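You operate a simulated robot arm through the tools that you are given. There is no shell and no other tool.

You run a simulated two-armed robot. Do the job below in one go: nothing can be reset, and whatever is moved stays where it is left.

TASK
Pump the glue pot up to MAX.
Fine: valve on POT to fill; pump off and valve shut after; spill nothing.

The check looks at the end state, three seconds after you hand in, the way a careful person would. Anything else that was tipped, shoved, dropped, spilled or broken makes it a failure.

THE ROBOT
Two 7-joint arms with fingered hands on one trunk that stands fixed in place. Base frame: the origin is at the foot of the trunk, x ahead of it, y to its left, z up. Readings come in mm, rad, newtons and seconds.
The left shoulder is at [200, 135, 945], the right one opposite. With the tool pointing down near the work surface each hand reaches from about 100 to 780 mm from the base axis, measured 20 degrees to its own side. Payload 4 kg a hand.
Tool frame (each hand has its own): the origin (TCP) lies between the finger pads and is the grasp point; the fingertips stand 25 mm ahead of it; z points along the fingers, y is the line along which they close. The gripper opens to 88 mm; its body begins 29 mm behind the TCP. The gripper is a hand of 4 fingers: y runs from the thumb to the fingers, the wrist lies at [-13, -106, -174] in the tool frame, and closing takes about 1.5 s.
Orientation is told as [roll, pitch, yaw] about the base's x, y, z axes, in that order, counted from this pose: with the fingers straight down and the wrist toward the robot, the tool's x, y and z point along [0, 1, 0], [1, 0, 0] and [0, 0, -1] of the base frame.

THE INTERFACE
- The arms move only by the tool servo_tool. It takes "left_commands", "right_commands" or both (then of equal length, played together; a hand with none holds still); each is a list of rows, each an object (a shift or turn left out is 0, a gripper value left out holds the last) with "slide": the shift along the base's x, y, z in units of 200 mm (1.0 is 200 mm), a list of three; "rotation": the turn, a rotation vector about the base's x, y, z in units of 180 degrees (1.0 is 180 degrees), a list of three. In form: [{"slide": [tx, ty, tz], "rotation": [wx, wy, wz]}, ...]. A call has 1 to 20 rows; each row is the pose to reach, as a shift and turn from the pose commanded when the call began. "left_claw" and "right_claw" are, for a hand that has rows, the closure in counts, from 0 (fully open) to 255 (shut), set as the call begins (left out, the last holds). A call with a number of a shift or a turn outside -1 to 1 is refused whole. Each row takes 0.2 s and may step no farther than 50 mm and 0.15 rad from the row before; otherwise, or with a gripper value out of range, the whole call is refused. A pose out of reach is approached as far as the arm can. The call stops where the force on the tool passes 40 N (or 10 N more than at its start, if that is more) or the arm is blocked; 0.2 s more then pass. Each finger travels about 153 mm/s and halts on what it meets, pressing with about 25 N; the grip force reading is that of the motor and also rises with nothing between the fingers. The clock runs only during rows and for 0.2 s after the last one: add rows that repeat a pose to give the fingers time. The reply holds the time, the measured pose of the TCP, the force on the tool along the base axes, the opening and the grip force, in the units named above and with some noise, with the torque about the TCP (base axes, N m) and any sound that the robot's microphone picked up.
- Cameras (640 x 400 px; columns grow to the right, rows downward): "scene" is now at [140.8, -26.7, 1555.7]; the picture's right is [-0.31, -0.95, 0.00], its down [-0.60, 0.20, -0.78] and it looks along [0.74, -0.24, -0.63] (base axes); focal length 256 px, centre (320, 200). "left" rides on the left gripper at [-64, -83, -98] in its tool frame; the picture's right is [-0.62, -0.37, 0.69], its down [0.71, -0.63, 0.30] and it looks along [0.32, 0.68, 0.65] (tool axes); focal length 265 px, centre (320, 200). "right" rides on the right gripper at [64, -83, -98] in its tool frame; the picture's right is [-0.62, 0.37, -0.69], its down [-0.71, -0.63, 0.30] and it looks along [-0.32, 0.68, 0.65] (tool axes); focal length 265 px, centre (320, 200).
- capture(camera): a new picture of that camera. The clock stands still meanwhile.
- raise_lower(by): slides the trunk up (or, below 0, down) by that many mm; the arms and the scene camera ride with it, the base frame stays. It gives what a move gives, with no picture.
- set_grasp(shape, hand): the hand has 4 fingers and takes this shape, open, in about a second: jaw (thumb against the fingers, like two jaws); tri (thumb and two fingers); tip (a fingertip pinch); poke (one finger out to press); point (the index stretched); flat (the hand flat); cup (the hand cupped); fist (a fist). The gripper value then closes the fingers along that shape, each until it touches; the sizes above hold for jaw. It gives what a move gives, with no picture.
- head_to(pan, tilt): turns the head with the scene camera to pan (to the left, within 1.693 rad either way) and tilt (down, from -0.506 to 1.204), counted from straight ahead of the robot. It gives what a move gives.
- point_at(camera, pixels): for up to 12 pixels [column, row] of the newest picture of that camera ("zoom" is the newest enlarged one), the place [x, y, z] in the base frame of the surface seen there, good to about 3 mm. The clock stands still meanwhile.
- close_up(camera, box): a new picture of the part [left, top, right, bottom] of that camera's present view, enlarged. The clock stands still meanwhile.
- hand_in(): hands the job in; it is judged then, once.

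Leave the grippers open and the arms clear of the work at the hand-in unless told otherwise.

The tools are called after ">>>" as a command line: name --argument value ..., lists and objects as JSON in quotes. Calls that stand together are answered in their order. servo_tool: Moves the arms, as the interface text tells. Its arguments: {"type":"object","properties":{"left_commands":{"type":"array","items":{"type":"object","properties":{"slide":{"type":"array","items":{"type":"number"}},"rotation":{"type":"array","items":{"type":"number"}}}}},"left_claw":{"type":"number"},"right_commands":{"type":"array","items":{"type":"object","properties":{"slide":{"type":"array","items":{"type":"number"}},"rotation":{"type":"array","items":{"type":"number"}}}}},"right_claw":{"type":"number"}},"required":[]} The other tools are called the same way: raise_lower (by) moves the trunk up or down; set_grasp (shape, hand) gives the hand a shape; head_to (pan, tilt) turns the head that bears the scene camera; capture (camera) takes a picture; point_at (camera, pixels) gives the place of the surface under pixels of a picture; close_up (camera, box) takes an enlarged picture of a part of a camera's view; hand_in () hands the job in.

At the start:

```text
clock: 0.0
left_tool_pos: [634.3, -41.4, 1347.9]
left_tcp_rot: [0.001, 0.001, 0.002]
left_wrist_force: [0.1, -0.1, -0.9]
left_torque: [0.01, -0.01, 0.01]
left_finger_gap: 87.6
left_finger_force: 0.2
left_shape: jaw
right_tool_pos: [455.5, -471.4, 1316.5]
right_tcp_rot: [-0.002, 0.001, 0.0]
right_wrist_force: [0.6, -0.4, 0.6]
right_torque: [-0.03, 0.01, 0.0]
right_finger_gap: 87.6
right_finger_force: 0.1
right_shape: jaw
trunk travel left (down, up): [-550.0, 220.0]
head pan, tilt (commanded): [-0.316, 0.681]
```

scene: 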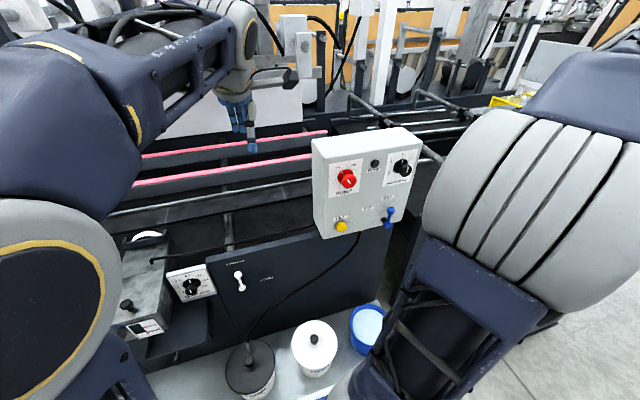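
right: 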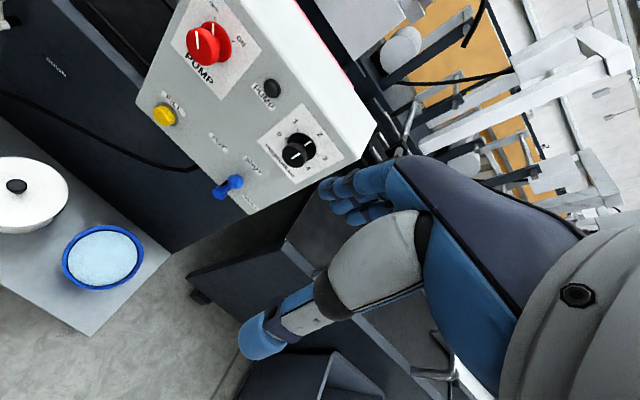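
left: 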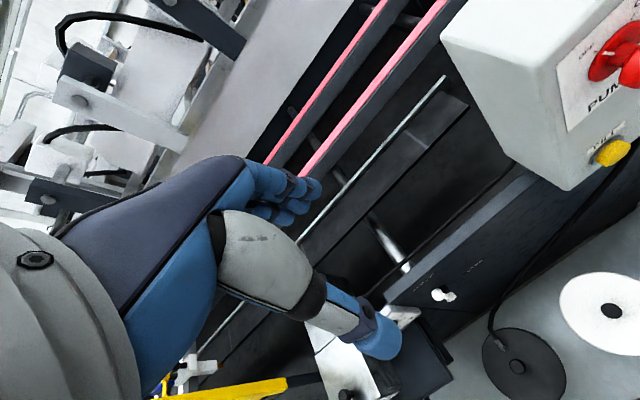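

I see a control box with a red PUMP knob, a black lamp/knob, a black numbered dial, a yellow button and a blue lever. Left of it is a tank-like pot with a white dial, and there are pots on the floor shelf. I'll take enlarged views to read the labels.

>>> close_up --camera "scene" --box '[300, 120, 430, 240]'

>>> close_up --camera "scene" --box '[100, 220, 300, 345]'

>>> close_up --camera "scene" --box '[200, 290, 400, 400]'

>>> close_up --camera "right" --box '[130, 0, 380, 220]'

```text
3.33 times, centred on (365, 180) of scene
```

zoom: 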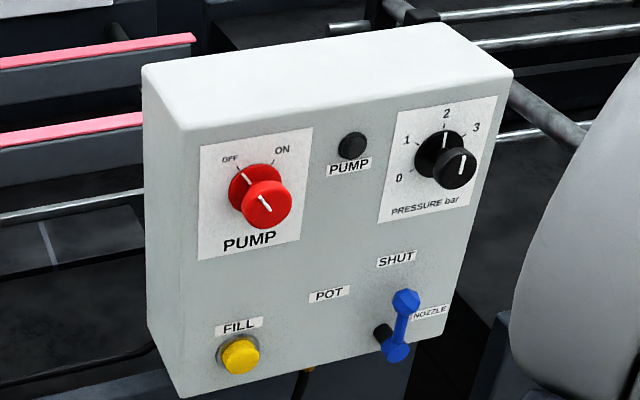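

```text
3.20 times, centred on (200, 282) of scene
```

zoom: 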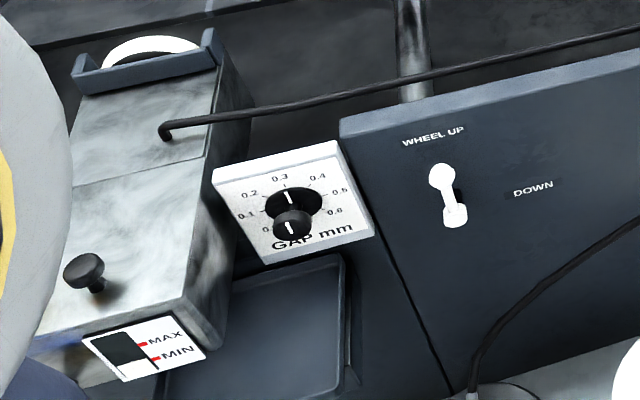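

```text
3.20 times, centred on (300, 345) of scene
```

zoom: 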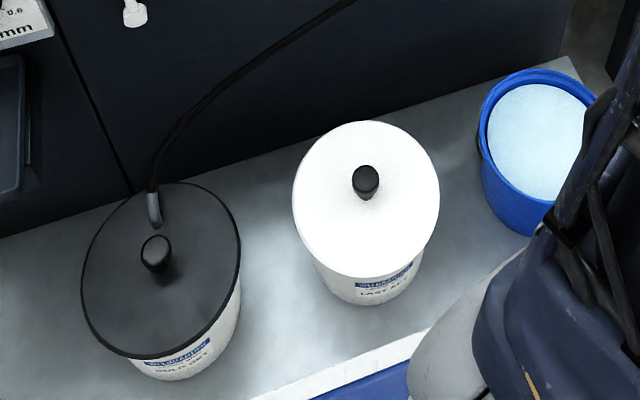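

```text
1.82 times, centred on (255, 110) of right
```

zoom: 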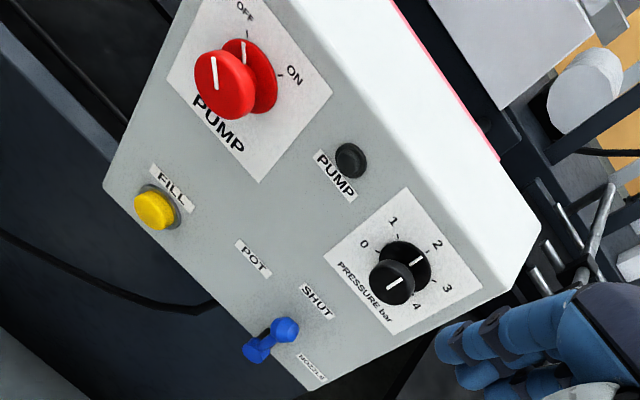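

The box has a red PUMP knob (OFF), pump lamp (dark), PRESSURE at about 2, a yellow FILL button and a blue valve lever that seems to stand near SHUT. Now I'll measure the parts in the right camera and look closer at the gauge and the lever.

>>> point_at --camera "scene" --pixels '[[345, 178], [349, 180], [375, 163], [402, 168], [340, 226], [390, 211], [388, 225], [315, 140], [322, 235], [405, 131], [392, 215], [360, 210]]'

>>> close_up --camera "scene" --box '[360, 190, 410, 240]'

>>> close_up --camera "scene" --box '[110, 290, 180, 345]'

>>> close_up --camera "scene" --box '[325, 155, 370, 200]'

```text
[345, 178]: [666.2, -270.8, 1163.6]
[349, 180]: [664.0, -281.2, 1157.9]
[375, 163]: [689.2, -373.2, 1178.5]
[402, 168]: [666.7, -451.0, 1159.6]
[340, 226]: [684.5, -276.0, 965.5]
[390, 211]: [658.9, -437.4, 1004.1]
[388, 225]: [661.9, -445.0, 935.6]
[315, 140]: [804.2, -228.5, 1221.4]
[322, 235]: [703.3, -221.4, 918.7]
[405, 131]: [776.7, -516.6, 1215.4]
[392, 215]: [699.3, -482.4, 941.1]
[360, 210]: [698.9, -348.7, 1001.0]
```

```text
8.00 times, centred on (385, 215) of scene
```

zoom: 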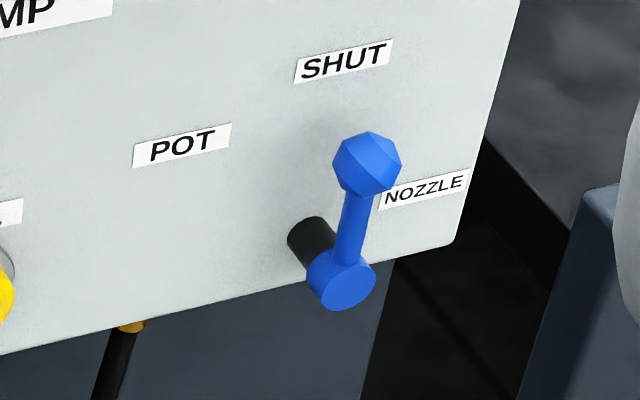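

```text
7.27 times, centred on (145, 318) of scene
```

zoom: 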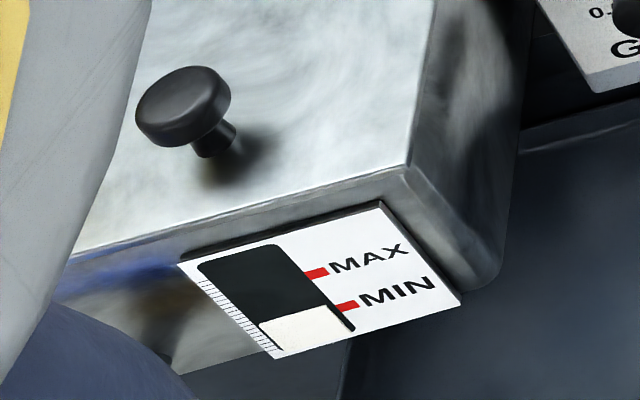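

```text
8.89 times, centred on (348, 178) of scene
```

zoom: 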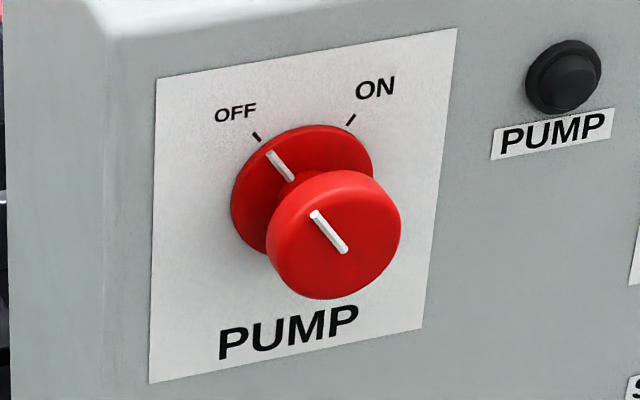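

The sight gauge shows light fluid just under MIN, with MAX above it. The red knob's mark is at OFF, about 45° left of top, and the lever stands up at SHUT with POT to its left. I'll measure the face, the labels and the gauge next.

>>> point_at --camera "scene" --pixels '[[367.5, 208.4], [388, 197.7], [398, 213.7], [383.5, 220.5], [145, 325], [147, 307], [128, 306], [165, 190], [340, 160], [330, 200], [375, 190], [395, 195]]'

>>> capture --camera "right"

>>> capture --camera "left"

```text
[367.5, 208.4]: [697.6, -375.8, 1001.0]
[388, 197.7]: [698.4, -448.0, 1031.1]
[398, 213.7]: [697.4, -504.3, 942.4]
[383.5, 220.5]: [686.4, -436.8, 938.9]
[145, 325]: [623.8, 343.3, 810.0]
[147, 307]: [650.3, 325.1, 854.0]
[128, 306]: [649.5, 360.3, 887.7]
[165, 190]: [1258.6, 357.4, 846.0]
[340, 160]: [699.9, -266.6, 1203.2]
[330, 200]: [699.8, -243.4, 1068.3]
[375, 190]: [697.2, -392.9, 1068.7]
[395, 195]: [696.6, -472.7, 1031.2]
```

```text
taken
```

right: 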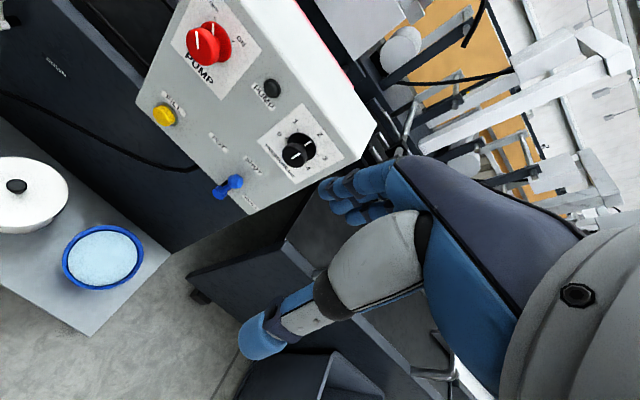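

```text
taken
```

left: 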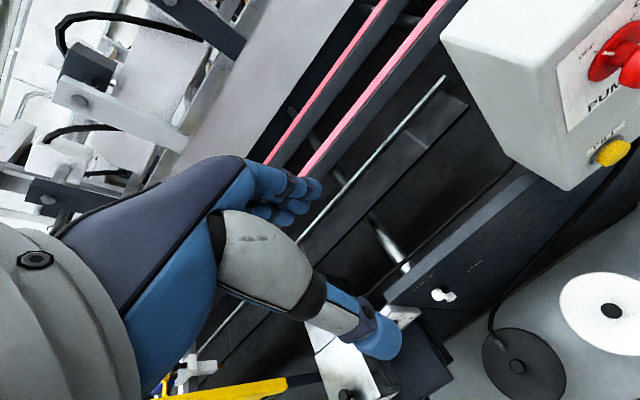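

The face is at x≈698 mm, with these parts on it:
- **Lever:** ball at about (659, -438, 1004), pivot at about (662, -442, 937).
- **Labels:** POT lies 45° up-left of the pivot, SHUT straight up, NOZZLE to the right.
- **FILL button:** about (684, -276, 965).
- **Red knob cap:** about (665, -278, 1160).

First I'll turn the right hand so its fingers point forward, staying well back from the box.

>>> servo_tool --right_commands '[{"slide": [0, 0, -0.03], "rotation": [0, -0.0455, 0]}, {"slide": [0, 0, -0.06], "rotation": [0, -0.0909, 0]}, {"slide": [0, 0, -0.09], "rotation": [0, -0.1364, 0]}, {"slide": [0, 0, -0.12], "rotation": [0, -0.1818, 0]}, {"slide": [0, 0, -0.15], "rotation": [0, -0.2273, 0]}, {"slide": [0, 0, -0.2], "rotation": [0, -0.2727, 0]}, {"slide": [0, 0, -0.25], "rotation": [0, -0.3182, 0]}, {"slide": [0, 0, -0.3], "rotation": [0, -0.3636, 0]}, {"slide": [0, 0, -0.35], "rotation": [0, -0.4091, 0]}, {"slide": [0, 0, -0.4], "rotation": [0, -0.4545, 0]}, {"slide": [0, 0, -0.45], "rotation": [0, -0.5, 0]}, {"slide": [0, 0, -0.45], "rotation": [0, -0.5, 0]}]' --right_claw 0

```text
clock: 2.6
left_tool_pos: [633.2, -41.6, 1349.6]
left_tcp_rot: [0.0, -0.002, -0.001]
left_wrist_force: [-0.6, -0.2, -0.8]
left_torque: [0.03, 0.0, -0.02]
left_finger_gap: 87.7
left_finger_force: 0.0
left_shape: jaw
right_tool_pos: [456.5, -471.0, 1227.1]
right_tcp_rot: [-3.075, -1.569, 3.072]
right_wrist_force: [-0.1, -0.3, 0.7]
right_torque: [-0.03, -0.02, 0.0]
right_finger_gap: 87.7
right_finger_force: 0.0
right_shape: jaw
trunk travel left (down, up): [-550.0, 220.0]
head pan, tilt (commanded): [-0.316, 0.681]
```

The right hand now points forward at (456, -471, 1227). I'll look at how it sits from the scene and right cameras.

>>> capture --camera "scene"

>>> capture --camera "right"

```text
taken
```

scene: 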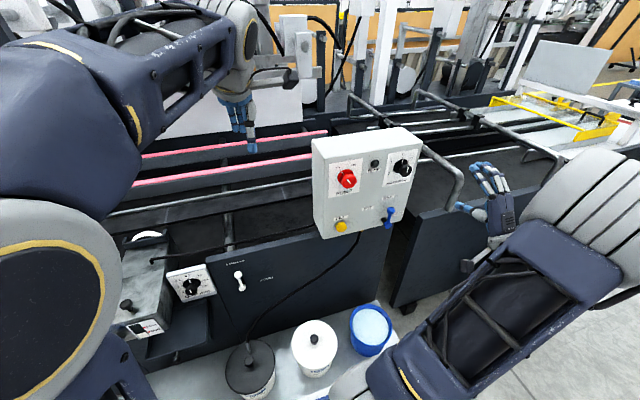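

```text
taken
```

right: 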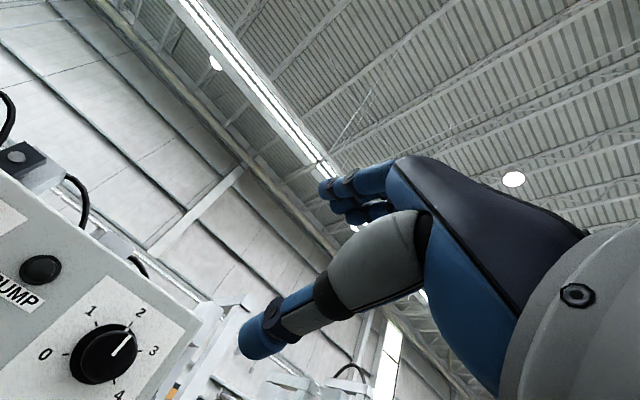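

The hand is clear of the box and the lever shaft hangs below its ball, so I want the jaws to close sideways. I'll roll the hand -90° about x, putting the thumb on the right and the fingers on the left. At the same time I'll bring it in front of the lever, still about 50 mm short of it.

>>> servo_tool --right_commands '[{"slide": [0.04, 0.0125, -0.08], "rotation": [-0.0417, 0, 0]}, {"slide": [0.08, 0.025, -0.16], "rotation": [-0.0833, 0, 0]}, {"slide": [0.12, 0.0375, -0.24], "rotation": [-0.125, 0, 0]}, {"slide": [0.16, 0.05, -0.32], "rotation": [-0.1667, 0, 0]}, {"slide": [0.2, 0.0625, -0.4], "rotation": [-0.2083, 0, 0]}, {"slide": [0.24, 0.075, -0.48], "rotation": [-0.25, 0, 0]}, {"slide": [0.28, 0.0875, -0.56], "rotation": [-0.2917, 0, 0]}, {"slide": [0.32, 0.1, -0.64], "rotation": [-0.3333, 0, 0]}, {"slide": [0.36, 0.1125, -0.72], "rotation": [-0.375, 0, 0]}, {"slide": [0.4, 0.125, -0.8], "rotation": [-0.4167, 0, 0]}, {"slide": [0.44, 0.1375, -0.88], "rotation": [-0.4583, 0, 0]}, {"slide": [0.48, 0.15, -0.96], "rotation": [-0.5, 0, 0]}, {"slide": [0.48, 0.15, -0.96], "rotation": [-0.5, 0, 0]}]'

>>> capture --camera "scene"

>>> capture --camera "right"

```text
clock: 5.4
left_tool_pos: [633.2, -39.8, 1348.3]
left_tcp_rot: [0.001, 0.0, 0.0]
left_wrist_force: [0.0, 0.2, -0.8]
left_torque: [0.01, 0.06, 0.0]
left_finger_gap: 87.6
left_finger_force: 0.1
left_shape: jaw
right_tool_pos: [662.8, -643.2, 1097.4]
right_tcp_rot: [-1.501, -0.087, 1.569]
right_wrist_force: [-0.1, -0.3, -0.3]
right_torque: [-0.01, 0.01, -0.04]
right_finger_gap: 87.7
right_finger_force: 0.2
right_shape: jaw
right hand out of reach, approached as far as the arm can: row 2, 3, 4, 5, 6, 7, 8, 9, 10, 11, 12, 13
trunk travel left (down, up): [-550.0, 220.0]
head pan, tilt (commanded): [-0.316, 0.681]
```

```text
taken
```

scene: 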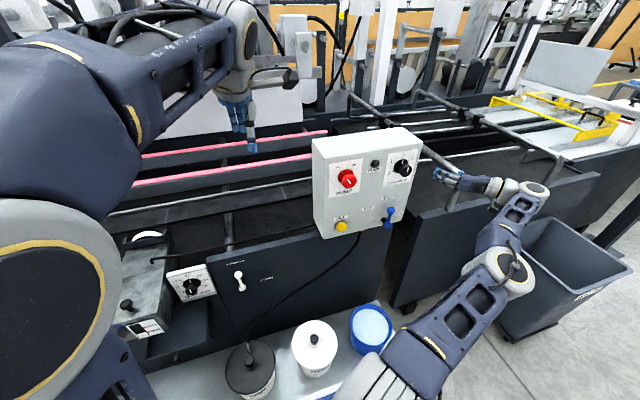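

```text
taken
```

right: 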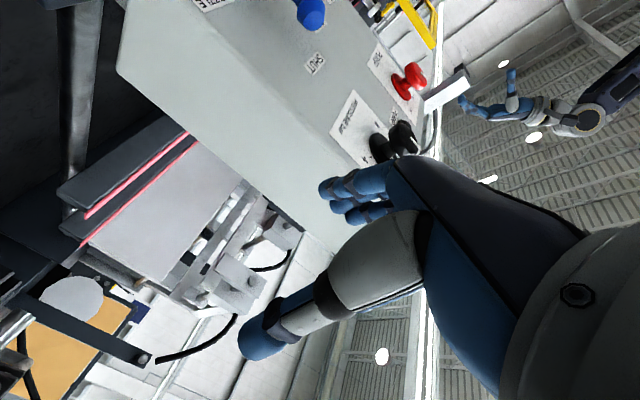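

The roll of -90° was out of reach: the arm ended at (663, -643, 1097), free of everything. I'll back off in x and undo the roll, keeping clear of the box.

>>> servo_tool --right_commands '[{"slide": [-0.2, 0, 0.05], "rotation": [0.0417, 0, 0]}, {"slide": [-0.4, 0, 0.1], "rotation": [0.0833, 0, 0]}, {"slide": [-0.4, 0, 0.15], "rotation": [0.125, 0, 0]}, {"slide": [-0.4, 0, 0.2], "rotation": [0.1667, 0, 0]}, {"slide": [-0.4, 0, 0.25], "rotation": [0.2083, 0, 0]}, {"slide": [-0.4, 0, 0.3], "rotation": [0.25, 0, 0]}, {"slide": [-0.4, 0, 0.3], "rotation": [0.2917, 0, 0]}, {"slide": [-0.4, 0, 0.3], "rotation": [0.3333, 0, 0]}, {"slide": [-0.4, 0, 0.3], "rotation": [0.375, 0, 0]}, {"slide": [-0.4, 0, 0.3], "rotation": [0.4167, 0, 0]}, {"slide": [-0.4, 0, 0.3], "rotation": [0.4583, 0, 0]}, {"slide": [-0.4, 0, 0.3], "rotation": [0.5, 0, 0]}, {"slide": [-0.4, 0, 0.3], "rotation": [0.5, 0, 0]}]'

>>> capture --camera "scene"

```text
clock: 8.2
left_tool_pos: [634.4, -41.1, 1349.7]
left_tcp_rot: [-0.002, 0.0, -0.001]
left_wrist_force: [0.2, -0.3, 0.6]
left_torque: [-0.03, 0.03, -0.05]
left_finger_gap: 87.5
left_finger_force: 0.0
left_shape: jaw
right_tool_pos: [615.3, -738.5, 1152.7]
right_tcp_rot: [-1.506, -1.505, 1.576]
right_wrist_force: [0.5, -0.4, -0.3]
right_torque: [0.0, 0.0, -0.03]
right_finger_gap: 88.0
right_finger_force: 0.0
right_shape: jaw
right hand out of reach, approached as far as the arm can: row 1, 2, 3, 4, 5, 6, 7, 8, 9, 10, 11, 12, 13
trunk travel left (down, up): [-550.0, 220.0]
head pan, tilt (commanded): [-0.316, 0.681]
```

```text
taken
```

scene: 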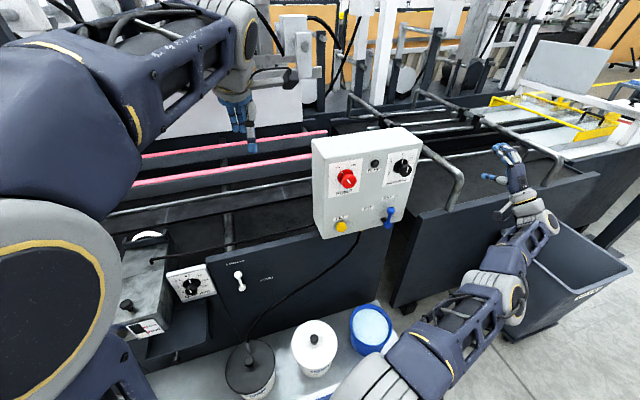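

The arm has swung out to (615, -739, 1153) and looks stretched. I'll bring it back in small steps toward its former good pose near (456, -471, 1227) and read how it follows.

>>> servo_tool --right_commands '[{"slide": [-0.1, 0.15, 0.05]}, {"slide": [-0.2, 0.3, 0.1]}, {"slide": [-0.3, 0.45, 0.15]}, {"slide": [-0.4, 0.6, 0.2]}, {"slide": [-0.4, 0.6, 0.2]}]'

```text
clock: 9.4
left_tool_pos: [633.9, -40.9, 1349.5]
left_tcp_rot: [-0.001, 0.0, 0.002]
left_wrist_force: [-0.6, -0.4, -0.1]
left_torque: [-0.03, 0.0, 0.0]
left_finger_gap: 87.9
left_finger_force: 0.0
left_shape: jaw
right_tool_pos: [533.6, -618.0, 1192.9]
right_tcp_rot: [-1.508, -1.506, 1.581]
right_wrist_force: [0.2, 0.3, 0.0]
right_torque: [-0.02, 0.03, 0.01]
right_finger_gap: 88.1
right_finger_force: 0.0
right_shape: jaw
trunk travel left (down, up): [-550.0, 220.0]
head pan, tilt (commanded): [-0.316, 0.681]
```

The arm follows exactly again; it is at (534, -618, 1193) with fingers forward. I'll set the right hand to the poke shape, which suits both the lever and the FILL button, and see where the finger stands.

>>> set_grasp --shape "poke" --hand "right"

>>> capture --camera "scene"

>>> capture --camera "right"

>>> close_up --camera "scene" --box '[420, 130, 560, 240]'

```text
clock: 10.3
left_tool_pos: [634.7, -42.1, 1349.5]
left_tcp_rot: [-0.001, 0.0, -0.002]
left_wrist_force: [-0.9, 1.0, 0.1]
left_torque: [-0.04, 0.0, -0.02]
left_finger_gap: 87.6
left_finger_force: 0.0
left_shape: jaw
right_tool_pos: [532.9, -618.4, 1193.0]
right_tcp_rot: [-1.508, -1.504, 1.579]
right_wrist_force: [0.4, -0.5, 0.2]
right_torque: [-0.01, -0.01, 0.01]
right_finger_gap: 0.2
right_finger_force: 0.0
right_shape: poke
trunk travel left (down, up): [-550.0, 220.0]
head pan, tilt (commanded): [-0.316, 0.681]
```

```text
taken
```

scene: 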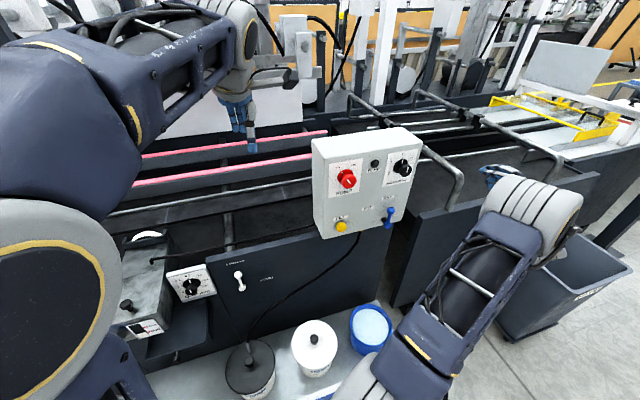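

```text
taken
```

right: 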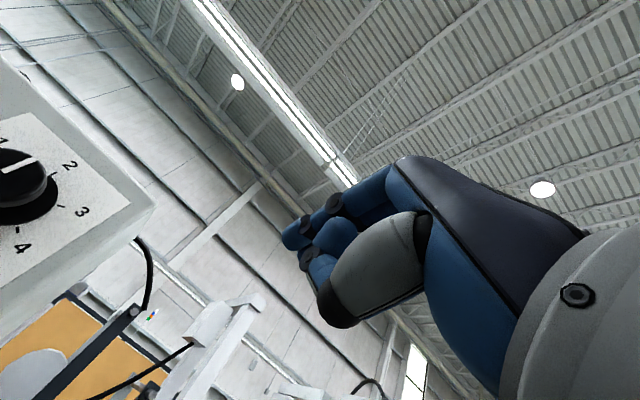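

```text
3.64 times, centred on (490, 185) of scene
```

zoom: 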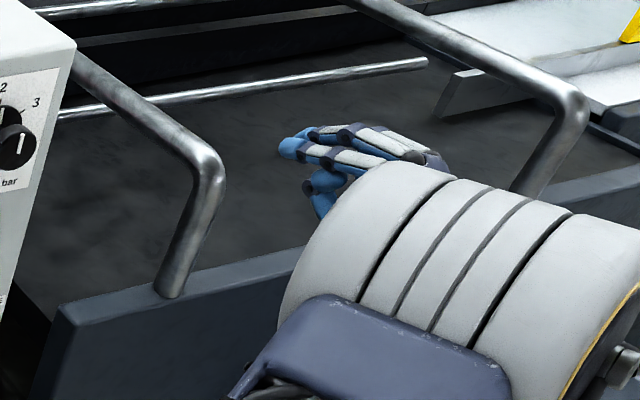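

A finger is stretched out, though the elbow partly hides the hand. I'll read the tip's place at zoom pixel (285, 148) and check the box lamp, which looks slightly different.

>>> point_at --camera "zoom" --pixels '[[285, 148], [292, 150], [300, 143], [320, 155], [380, 160], [312, 187]]'

>>> close_up --camera "scene" --box '[310, 120, 430, 240]'

>>> point_at --camera "right" --pixels '[[287, 238], [295, 230], [335, 203]]'

```text
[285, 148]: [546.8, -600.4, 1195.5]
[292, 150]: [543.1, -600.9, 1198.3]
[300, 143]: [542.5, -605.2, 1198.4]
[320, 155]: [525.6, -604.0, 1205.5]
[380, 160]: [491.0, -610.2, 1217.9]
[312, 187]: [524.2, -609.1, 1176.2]
```

```text
3.33 times, centred on (370, 180) of scene
```

zoom: 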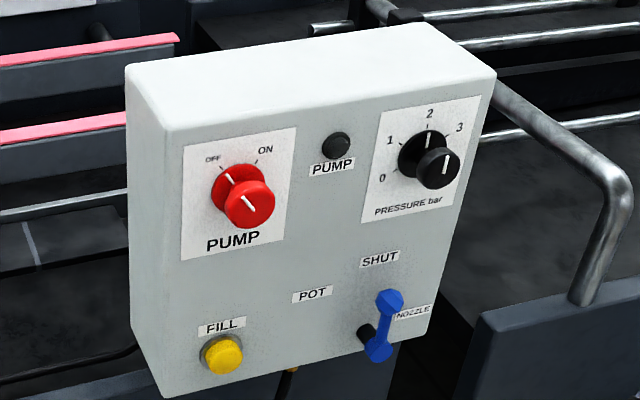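

```text
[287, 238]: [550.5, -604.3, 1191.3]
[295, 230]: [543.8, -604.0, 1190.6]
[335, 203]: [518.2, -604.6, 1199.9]
```

The pump lamp is dark and the lever still stands at SHUT. The poke fingertip sits about 17 mm ahead of the TCP and 15 mm to its left, at the same height. Next I'll straighten the hand and move in front of the lever's right side, about 80 mm back from it.

>>> servo_tool --right_commands '[{"slide": [0.02, 0.1, -0.1], "rotation": [0.004, 0, -0.004]}, {"slide": [0.04, 0.2, -0.2], "rotation": [0.008, 0, -0.008]}, {"slide": [0.06, 0.3, -0.3], "rotation": [0.012, 0, -0.012]}, {"slide": [0.08, 0.4, -0.4], "rotation": [0.016, 0, -0.016]}, {"slide": [0.1, 0.5, -0.5], "rotation": [0.0206, 0, -0.0232]}, {"slide": [0.13, 0.6, -0.6], "rotation": [0.0206, 0, -0.0232]}, {"slide": [0.13, 0.6, -0.6], "rotation": [0.0206, 0, -0.0232]}]'

>>> capture --camera "scene"

>>> capture --camera "right"

```text
clock: 11.9
left_tool_pos: [632.9, -40.8, 1349.0]
left_tcp_rot: [0.0, 0.001, -0.003]
left_wrist_force: [0.1, -0.3, 0.2]
left_torque: [0.0, 0.0, 0.02]
left_finger_gap: 87.3
left_finger_force: 0.1
left_shape: jaw
right_tool_pos: [561.3, -499.4, 1072.5]
right_tcp_rot: [-0.54, -1.568, 0.538]
right_wrist_force: [0.3, -0.1, -0.4]
right_torque: [-0.02, -0.03, -0.01]
right_finger_gap: 0.1
right_finger_force: 0.1
right_shape: poke
trunk travel left (down, up): [-550.0, 220.0]
head pan, tilt (commanded): [-0.316, 0.681]
```

```text
taken
```

scene: 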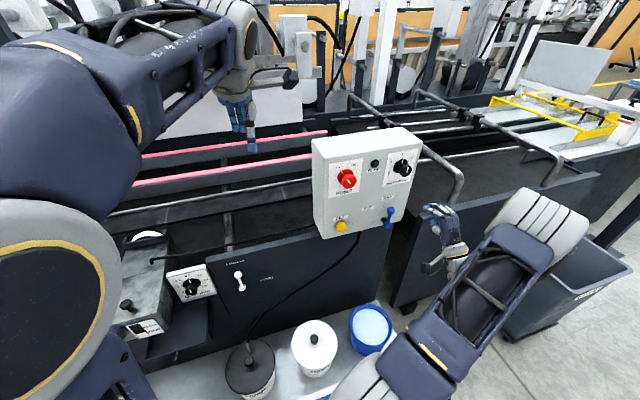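

```text
taken
```

right: 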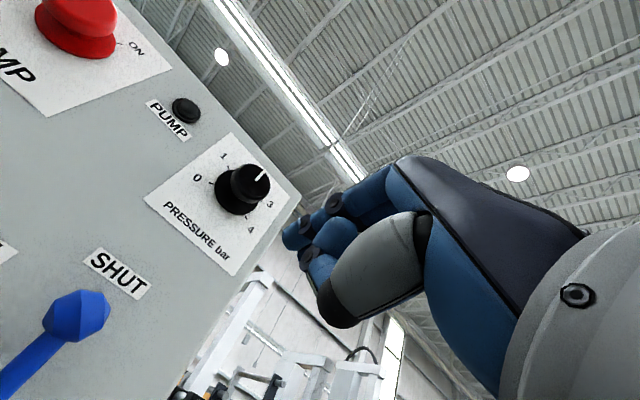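

The hand is now straight at (561, -499, 1072) and visible at scene pixel (440, 215). I'll locate its fingertip precisely.

>>> point_at --camera "right" --pixels '[[286, 236], [294, 230], [296, 222], [310, 255], [340, 320], [78, 310], [20, 370]]'

>>> close_up --camera "scene" --box '[360, 180, 480, 280]'

```text
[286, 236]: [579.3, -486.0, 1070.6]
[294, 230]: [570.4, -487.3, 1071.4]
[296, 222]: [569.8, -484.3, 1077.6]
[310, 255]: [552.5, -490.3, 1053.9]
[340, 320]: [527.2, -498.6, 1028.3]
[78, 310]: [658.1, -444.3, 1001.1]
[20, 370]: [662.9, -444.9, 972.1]
```

```text
4.00 times, centred on (420, 230) of scene
```

zoom: 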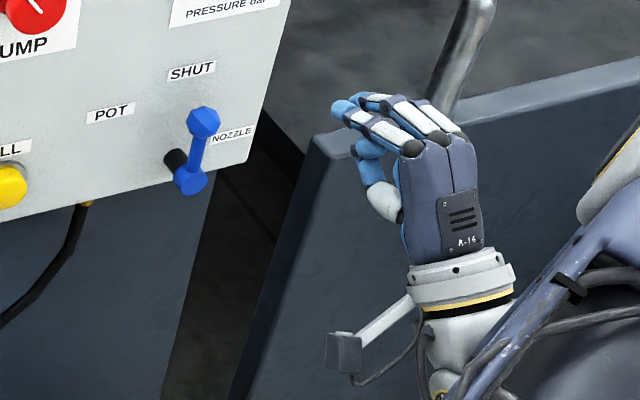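

The fingertip is at about (580, -485, 1072), i.e. 19 mm ahead and 14 mm left of the TCP. The lever ball centre is at about (669, -441, 1003). I'll lower the hand to ball height and then go forward so the finger stands just right of the ball with a gap of about 20 mm.

>>> servo_tool --right_commands '[{"slide": [0, 0, -0.12]}, {"slide": [0, 0, -0.24]}, {"slide": [0, 0.005, -0.35]}, {"slide": [0.15, 0.01, -0.35]}, {"slide": [0.3, 0.01, -0.35]}, {"slide": [0.4, 0.01, -0.35]}, {"slide": [0.5, 0.01, -0.35]}, {"slide": [0.5, 0.01, -0.35]}]'

>>> close_up --camera "scene" --box '[340, 170, 460, 270]'

>>> capture --camera "right"

```text
clock: 13.7
left_tool_pos: [633.9, -41.1, 1348.8]
left_tcp_rot: [0.0, -0.001, 0.002]
left_wrist_force: [0.0, 0.5, 0.4]
left_torque: [0.03, 0.02, 0.01]
left_finger_gap: 87.7
left_finger_force: 0.0
left_shape: jaw
right_tool_pos: [660.6, -495.5, 1003.0]
right_tcp_rot: [-0.618, -1.569, 0.615]
right_wrist_force: [-1.1, -0.5, -0.7]
right_torque: [0.0, -0.07, 0.01]
right_finger_gap: 0.1
right_finger_force: 0.0
right_shape: poke
right hand out of reach, approached as far as the arm can: row 1, 2, 3, 4
trunk travel left (down, up): [-550.0, 220.0]
head pan, tilt (commanded): [-0.316, 0.681]
```

```text
4.00 times, centred on (400, 220) of scene
```

zoom: 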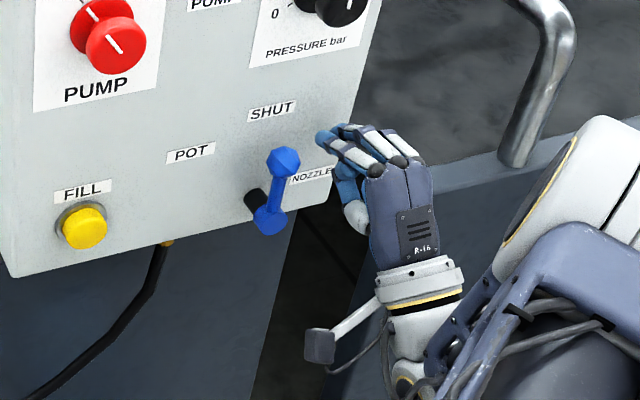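

```text
taken
```

right: 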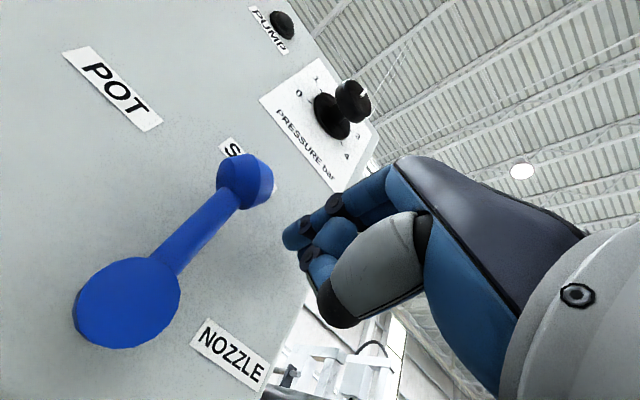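

The finger stands right of the ball with a small gap. I'll check the tip, ball and pivot positions before pushing.

>>> point_at --camera "right" --pixels '[[286, 238], [245, 185], [262, 180], [130, 300], [190, 240], [105, 85], [225, 350], [300, 200]]'

```text
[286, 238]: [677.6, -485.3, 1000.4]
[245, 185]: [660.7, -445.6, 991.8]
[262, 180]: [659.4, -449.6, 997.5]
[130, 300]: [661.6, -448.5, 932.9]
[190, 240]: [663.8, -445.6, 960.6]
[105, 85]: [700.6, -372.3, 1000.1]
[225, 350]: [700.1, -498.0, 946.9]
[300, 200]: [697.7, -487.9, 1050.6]
```

The pivot is at about (y -446, z 935) and the finger's left edge is some 10–15 mm from the ball. Now I'll push the ball to the left (+y) slowly at constant height toward POT, first about 55 mm.

>>> servo_tool --right_commands '[{"slide": [0, 0.04, 0]}, {"slide": [0, 0.08, 0]}, {"slide": [0, 0.12, 0]}, {"slide": [0, 0.16, 0]}, {"slide": [0, 0.19, 0]}, {"slide": [0, 0.22, 0]}, {"slide": [0, 0.25, 0]}, {"slide": [0, 0.275, 0]}, {"slide": [0, 0.275, 0]}]'

>>> close_up --camera "scene" --box '[340, 170, 460, 270]'

>>> capture --camera "right"

```text
clock: 15.7
left_tool_pos: [634.1, -40.8, 1348.4]
left_tcp_rot: [-0.001, 0.0, 0.001]
left_wrist_force: [-0.8, 0.7, 0.8]
left_torque: [0.01, 0.02, 0.01]
left_finger_gap: 87.8
left_finger_force: 0.1
left_shape: jaw
right_tool_pos: [672.1, -458.3, 1010.3]
right_tcp_rot: [0.03, -1.568, -0.03]
right_wrist_force: [-0.4, -0.1, -0.2]
right_torque: [-0.01, 0.01, 0.0]
right_finger_gap: 0.0
right_finger_force: 0.0
right_shape: poke
right hand out of reach, approached as far as the arm can: row 4, 5, 6, 7, 8, 9
trunk travel left (down, up): [-550.0, 220.0]
head pan, tilt (commanded): [-0.316, 0.681]
```

```text
4.00 times, centred on (400, 220) of scene
```

zoom: 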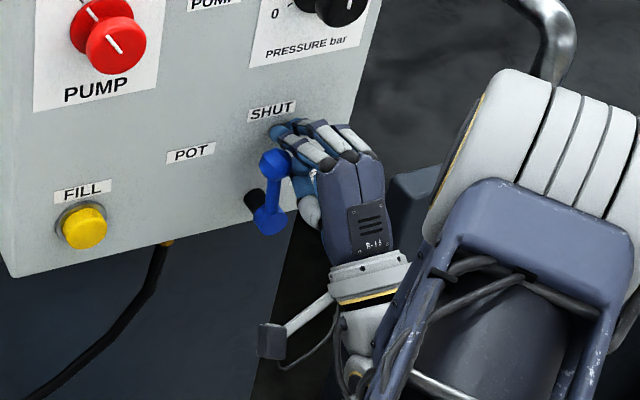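

```text
taken
```

right: 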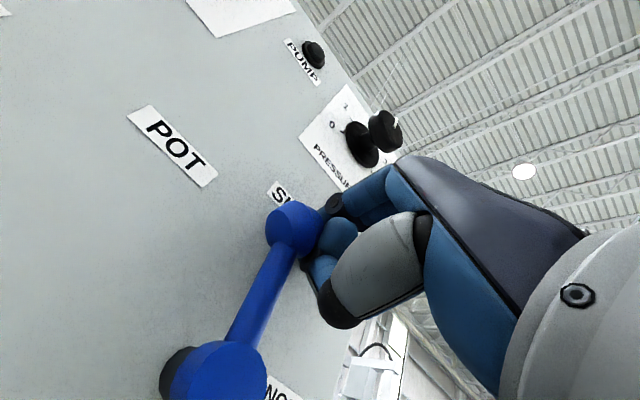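

The lever has only begun to lean left; the arm met a reach limit and drifted forward to x=672. Lowering the trunk should give the hand more room relative to the shoulder. I'll back the finger off to the right and retreat before lowering.

>>> servo_tool --right_commands '[{"slide": [-0.03, -0.08, 0]}, {"slide": [-0.06, -0.16, 0.02]}, {"slide": [-0.2, -0.2, 0.08]}, {"slide": [-0.35, -0.2, 0.2]}, {"slide": [-0.5, -0.2, 0.35]}, {"slide": [-0.6, -0.2, 0.5]}, {"slide": [-0.6, -0.2, 0.5]}]'

>>> capture --camera "scene"

>>> point_at --camera "scene" --pixels '[[50, 310], [100, 150], [120, 370], [180, 60], [90, 230], [237, 120], [253, 148], [150, 30], [30, 130], [60, 390], [250, 40], [130, 300]]'

```text
clock: 17.3
left_tool_pos: [634.0, -40.7, 1348.2]
left_tcp_rot: [0.0, 0.001, -0.001]
left_wrist_force: [-0.4, 0.5, -0.2]
left_torque: [0.04, -0.03, -0.04]
left_finger_gap: 87.7
left_finger_force: 0.0
left_shape: jaw
right_tool_pos: [552.7, -500.5, 1110.0]
right_tcp_rot: [-0.473, -1.57, 0.472]
right_wrist_force: [0.1, 0.4, 0.3]
right_torque: [-0.01, -0.02, 0.0]
right_finger_gap: 0.0
right_finger_force: 0.0
right_shape: poke
trunk travel left (down, up): [-550.0, 220.0]
head pan, tilt (commanded): [-0.316, 0.681]
```

```text
taken
```

scene: 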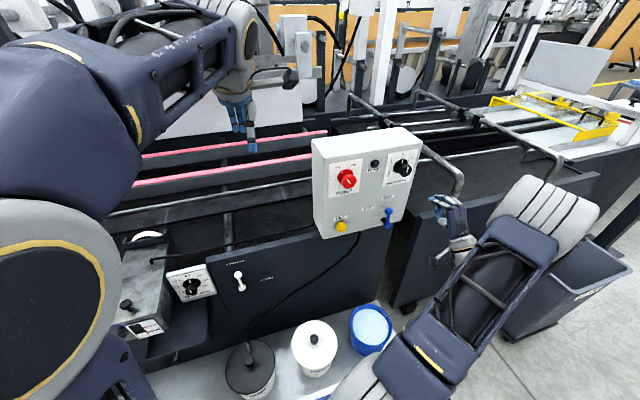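

```text
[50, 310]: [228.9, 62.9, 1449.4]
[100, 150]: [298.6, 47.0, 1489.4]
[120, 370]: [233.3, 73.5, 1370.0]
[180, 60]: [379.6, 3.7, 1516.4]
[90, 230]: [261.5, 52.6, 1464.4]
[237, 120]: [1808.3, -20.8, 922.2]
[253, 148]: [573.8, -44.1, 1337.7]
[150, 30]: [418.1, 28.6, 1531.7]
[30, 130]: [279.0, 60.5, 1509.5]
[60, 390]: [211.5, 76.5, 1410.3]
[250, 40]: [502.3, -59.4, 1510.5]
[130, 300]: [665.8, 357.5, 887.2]
```

The left arm is high (elbow about z 1450) and has free space below it. I'll check the right elbow and the things under it before lowering.

>>> point_at --camera "scene" --pixels '[[545, 215], [520, 190], [590, 215], [500, 240], [430, 350], [400, 380], [580, 260], [620, 270], [560, 320], [440, 230], [370, 330], [315, 335]]'

```text
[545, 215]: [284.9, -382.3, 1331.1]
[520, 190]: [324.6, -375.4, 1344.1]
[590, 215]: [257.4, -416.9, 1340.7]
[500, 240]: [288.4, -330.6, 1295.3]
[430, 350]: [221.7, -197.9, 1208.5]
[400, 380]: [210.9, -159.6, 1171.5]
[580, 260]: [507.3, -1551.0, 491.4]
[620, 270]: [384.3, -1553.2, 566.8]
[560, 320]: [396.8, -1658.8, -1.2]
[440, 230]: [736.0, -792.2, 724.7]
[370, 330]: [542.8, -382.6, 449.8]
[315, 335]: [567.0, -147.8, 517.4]
```

The right elbow rides high (z about 1340) and nothing lies under it; the bin is far off at y=-1550. I'll lower the trunk by 200 mm with both hands clear.

>>> raise_lower --by -200

>>> capture --camera "scene"

```text
clock: 19.5
left_tool_pos: [633.6, -40.4, 1148.9]
left_tcp_rot: [0.001, 0.0, -0.002]
left_wrist_force: [-0.3, -0.3, -0.1]
left_torque: [0.01, 0.03, 0.01]
left_finger_gap: 87.7
left_finger_force: 0.1
left_shape: jaw
right_tool_pos: [552.4, -499.5, 909.1]
right_tcp_rot: [-0.596, -1.569, 0.593]
right_wrist_force: [0.2, -0.3, -0.4]
right_torque: [-0.02, 0.02, 0.03]
right_finger_gap: 0.1
right_finger_force: 0.1
right_shape: poke
trunk travel left (down, up): [-350.0, 420.0]
head pan, tilt (commanded): [-0.316, 0.681]
```

```text
taken
```

scene: 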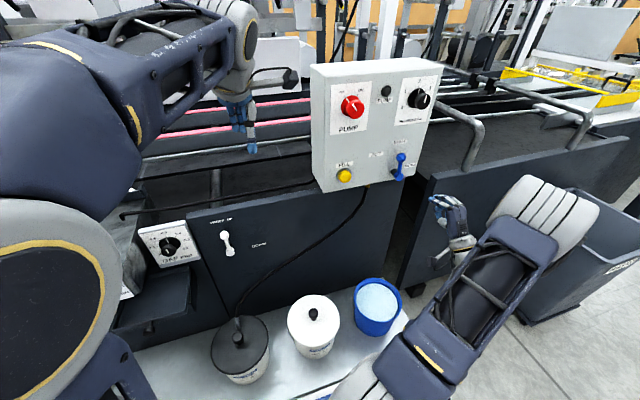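

The trunk is 200 mm lower and the lever shows at about scene pixel (399, 167). I'll raise the right hand to ball height, then go forward to the right side of the ball.

>>> servo_tool --right_commands '[{"slide": [0, 0, 0.12]}, {"slide": [0, 0, 0.24]}, {"slide": [0, 0, 0.36]}, {"slide": [0, 0, 0.47]}, {"slide": [0.15, 0.01, 0.47]}, {"slide": [0.3, 0.01, 0.47]}, {"slide": [0.43, 0.01, 0.47]}, {"slide": [0.54, 0.01, 0.47]}, {"slide": [0.54, 0.01, 0.47]}]'

>>> capture --camera "right"

>>> close_up --camera "scene" --box '[340, 120, 460, 220]'

```text
clock: 21.5
left_tool_pos: [632.8, -40.6, 1148.7]
left_tcp_rot: [0.0, 0.001, 0.0]
left_wrist_force: [0.5, 1.2, 1.3]
left_torque: [0.0, 0.0, -0.01]
left_finger_gap: 87.6
left_finger_force: 0.0
left_shape: jaw
right_tool_pos: [661.1, -497.3, 1001.7]
right_tcp_rot: [-0.37, -1.569, 0.372]
right_wrist_force: [-0.4, 0.3, 0.5]
right_torque: [-0.01, 0.04, -0.03]
right_finger_gap: 0.1
right_finger_force: 0.0
right_shape: poke
trunk travel left (down, up): [-350.0, 420.0]
head pan, tilt (commanded): [-0.316, 0.681]
```

```text
taken
```

right: 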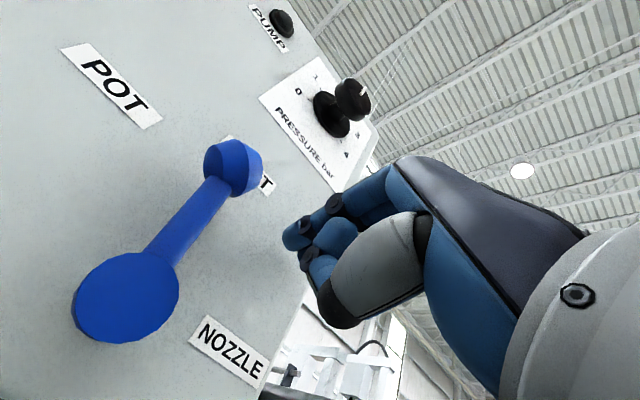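

```text
4.00 times, centred on (400, 170) of scene
```

zoom: 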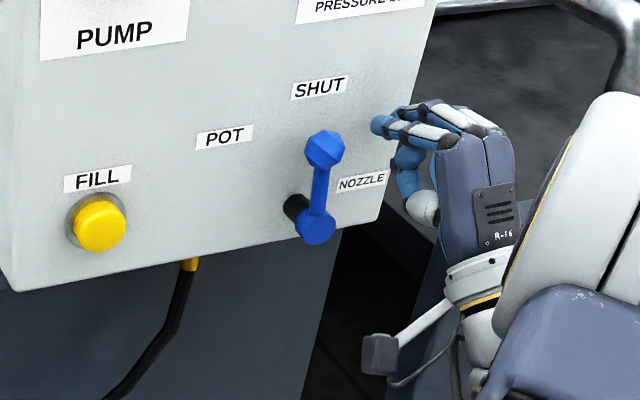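

The reach is fine now. The finger is right of the ball and the lever leans only slightly. I'll push left by 60 mm in small steps.

>>> servo_tool --right_commands '[{"slide": [0, 0.05, 0]}, {"slide": [0, 0.1, 0]}, {"slide": [0, 0.15, 0]}, {"slide": [0, 0.19, 0]}, {"slide": [0, 0.22, 0]}, {"slide": [0, 0.25, 0]}, {"slide": [0, 0.275, 0]}, {"slide": [0, 0.3, 0]}, {"slide": [0, 0.3, 0]}]'

>>> capture --camera "right"

>>> close_up --camera "scene" --box '[340, 120, 460, 220]'

```text
clock: 23.5
left_tool_pos: [632.7, -40.8, 1149.6]
left_tcp_rot: [-0.001, -0.001, 0.0]
left_wrist_force: [-0.5, -0.2, -0.3]
left_torque: [-0.01, 0.0, 0.0]
left_finger_gap: 87.7
left_finger_force: 0.0
left_shape: jaw
right_tool_pos: [660.6, -438.5, 1003.1]
right_tcp_rot: [-0.562, -1.567, 0.56]
right_wrist_force: [0.5, 0.6, 0.1]
right_torque: [0.02, -0.02, -0.04]
right_finger_gap: 0.1
right_finger_force: 0.1
right_shape: poke
trunk travel left (down, up): [-350.0, 420.0]
head pan, tilt (commanded): [-0.316, 0.681]
```

```text
taken
```

right: 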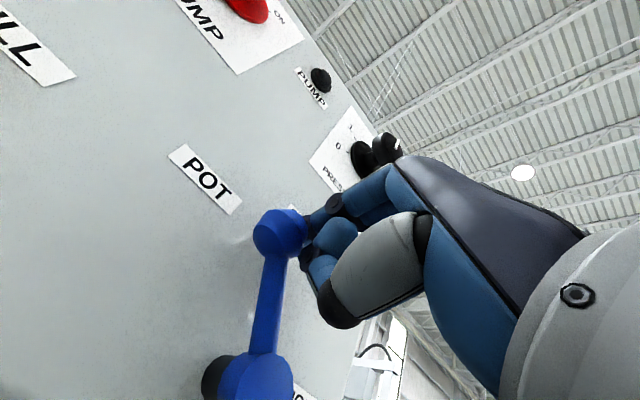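

```text
4.00 times, centred on (400, 170) of scene
```

zoom: 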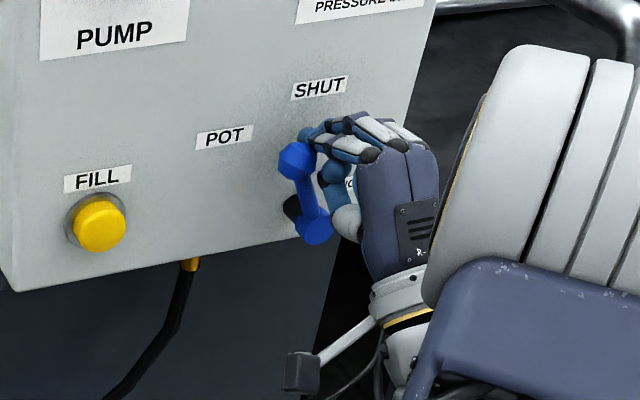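

The lever is now about 25° over. I'll push on by another 26 mm, dropping slightly to stay on the ball.

>>> servo_tool --right_commands '[{"slide": [0, 0.03, 0]}, {"slide": [0, 0.06, -0.005]}, {"slide": [0, 0.09, -0.01]}, {"slide": [0, 0.11, -0.015]}, {"slide": [0, 0.13, -0.02]}, {"slide": [0, 0.13, -0.02]}]'

>>> capture --camera "right"

>>> close_up --camera "scene" --box '[340, 120, 460, 220]'

```text
clock: 24.9
left_tool_pos: [634.3, -41.7, 1148.8]
left_tcp_rot: [0.0, 0.0, -0.002]
left_wrist_force: [-0.1, 0.2, 0.1]
left_torque: [0.02, 0.03, 0.01]
left_finger_gap: 87.9
left_finger_force: 0.0
left_shape: jaw
right_tool_pos: [659.9, -412.7, 999.5]
right_tcp_rot: [-0.384, -1.568, 0.38]
right_wrist_force: [-4.6, -2.3, -3.1]
right_torque: [-0.07, 0.07, 0.05]
right_finger_gap: 0.0
right_finger_force: 0.1
right_shape: poke
trunk travel left (down, up): [-350.0, 420.0]
head pan, tilt (commanded): [-0.316, 0.681]
```

```text
taken
```

right: 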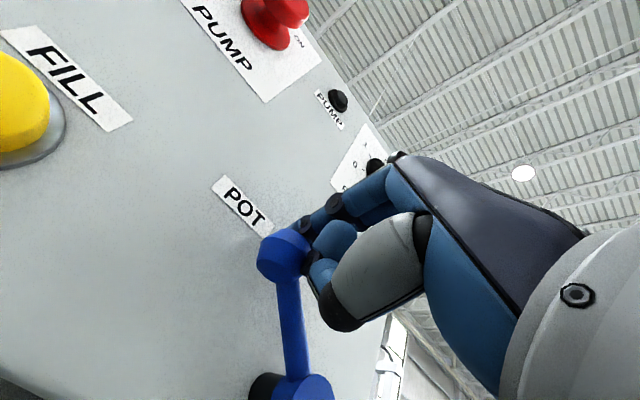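

```text
4.00 times, centred on (400, 170) of scene
```

zoom: 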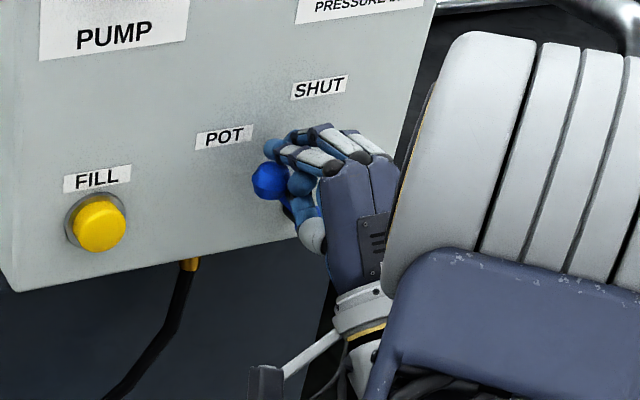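

The ball now sits near the 45° spot toward POT, at zoom pixel (268, 181), with light force. I'll measure the lever angle from the right camera.

>>> point_at --camera "right" --pixels '[[280, 258], [288, 300], [295, 350], [312, 388], [275, 388]]'

>>> point_at --camera "zoom" --pixels '[[268, 181], [285, 208]]'

```text
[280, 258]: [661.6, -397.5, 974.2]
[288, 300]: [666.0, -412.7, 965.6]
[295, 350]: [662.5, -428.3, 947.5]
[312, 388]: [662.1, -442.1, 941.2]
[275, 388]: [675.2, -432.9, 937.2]
```

```text
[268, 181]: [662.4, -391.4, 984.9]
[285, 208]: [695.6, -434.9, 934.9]
```

The ball is at about (662, -394, 980): the lever leans about 45° toward POT. I'll back the finger off to the right and then straight back, and check that the lever stays.

>>> servo_tool --right_commands '[{"slide": [0, -0.08, 0.01]}, {"slide": [-0.1, -0.12, 0.02]}, {"slide": [-0.3, -0.12, 0.05]}, {"slide": [-0.5, -0.12, 0.1]}, {"slide": [-0.6, -0.12, 0.1]}, {"slide": [-0.6, -0.12, 0.1]}]'

>>> close_up --camera "scene" --box '[310, 90, 450, 210]'

>>> capture --camera "right"

```text
clock: 26.3
left_tool_pos: [632.7, -41.6, 1148.6]
left_tcp_rot: [-0.001, 0.001, 0.0]
left_wrist_force: [-0.8, 0.5, 0.2]
left_torque: [0.01, 0.03, -0.01]
left_finger_gap: 87.5
left_finger_force: 0.1
left_shape: jaw
right_tool_pos: [541.5, -435.4, 1020.4]
right_tcp_rot: [-0.633, -1.569, 0.629]
right_wrist_force: [-0.1, -0.7, 0.6]
right_torque: [0.03, -0.03, 0.01]
right_finger_gap: 0.0
right_finger_force: 0.1
right_shape: poke
trunk travel left (down, up): [-350.0, 420.0]
head pan, tilt (commanded): [-0.316, 0.681]
```

```text
3.33 times, centred on (380, 150) of scene
```

zoom: 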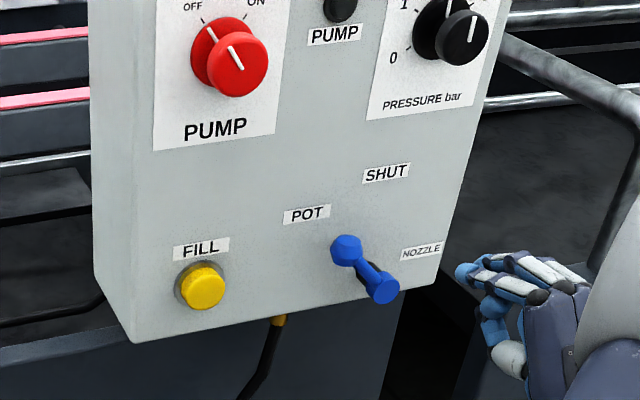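

```text
taken
```

right: 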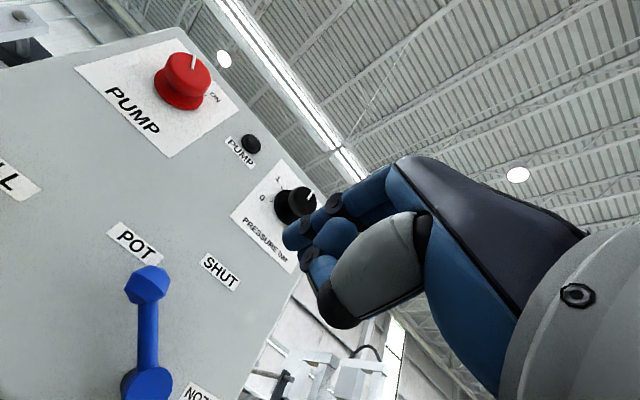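

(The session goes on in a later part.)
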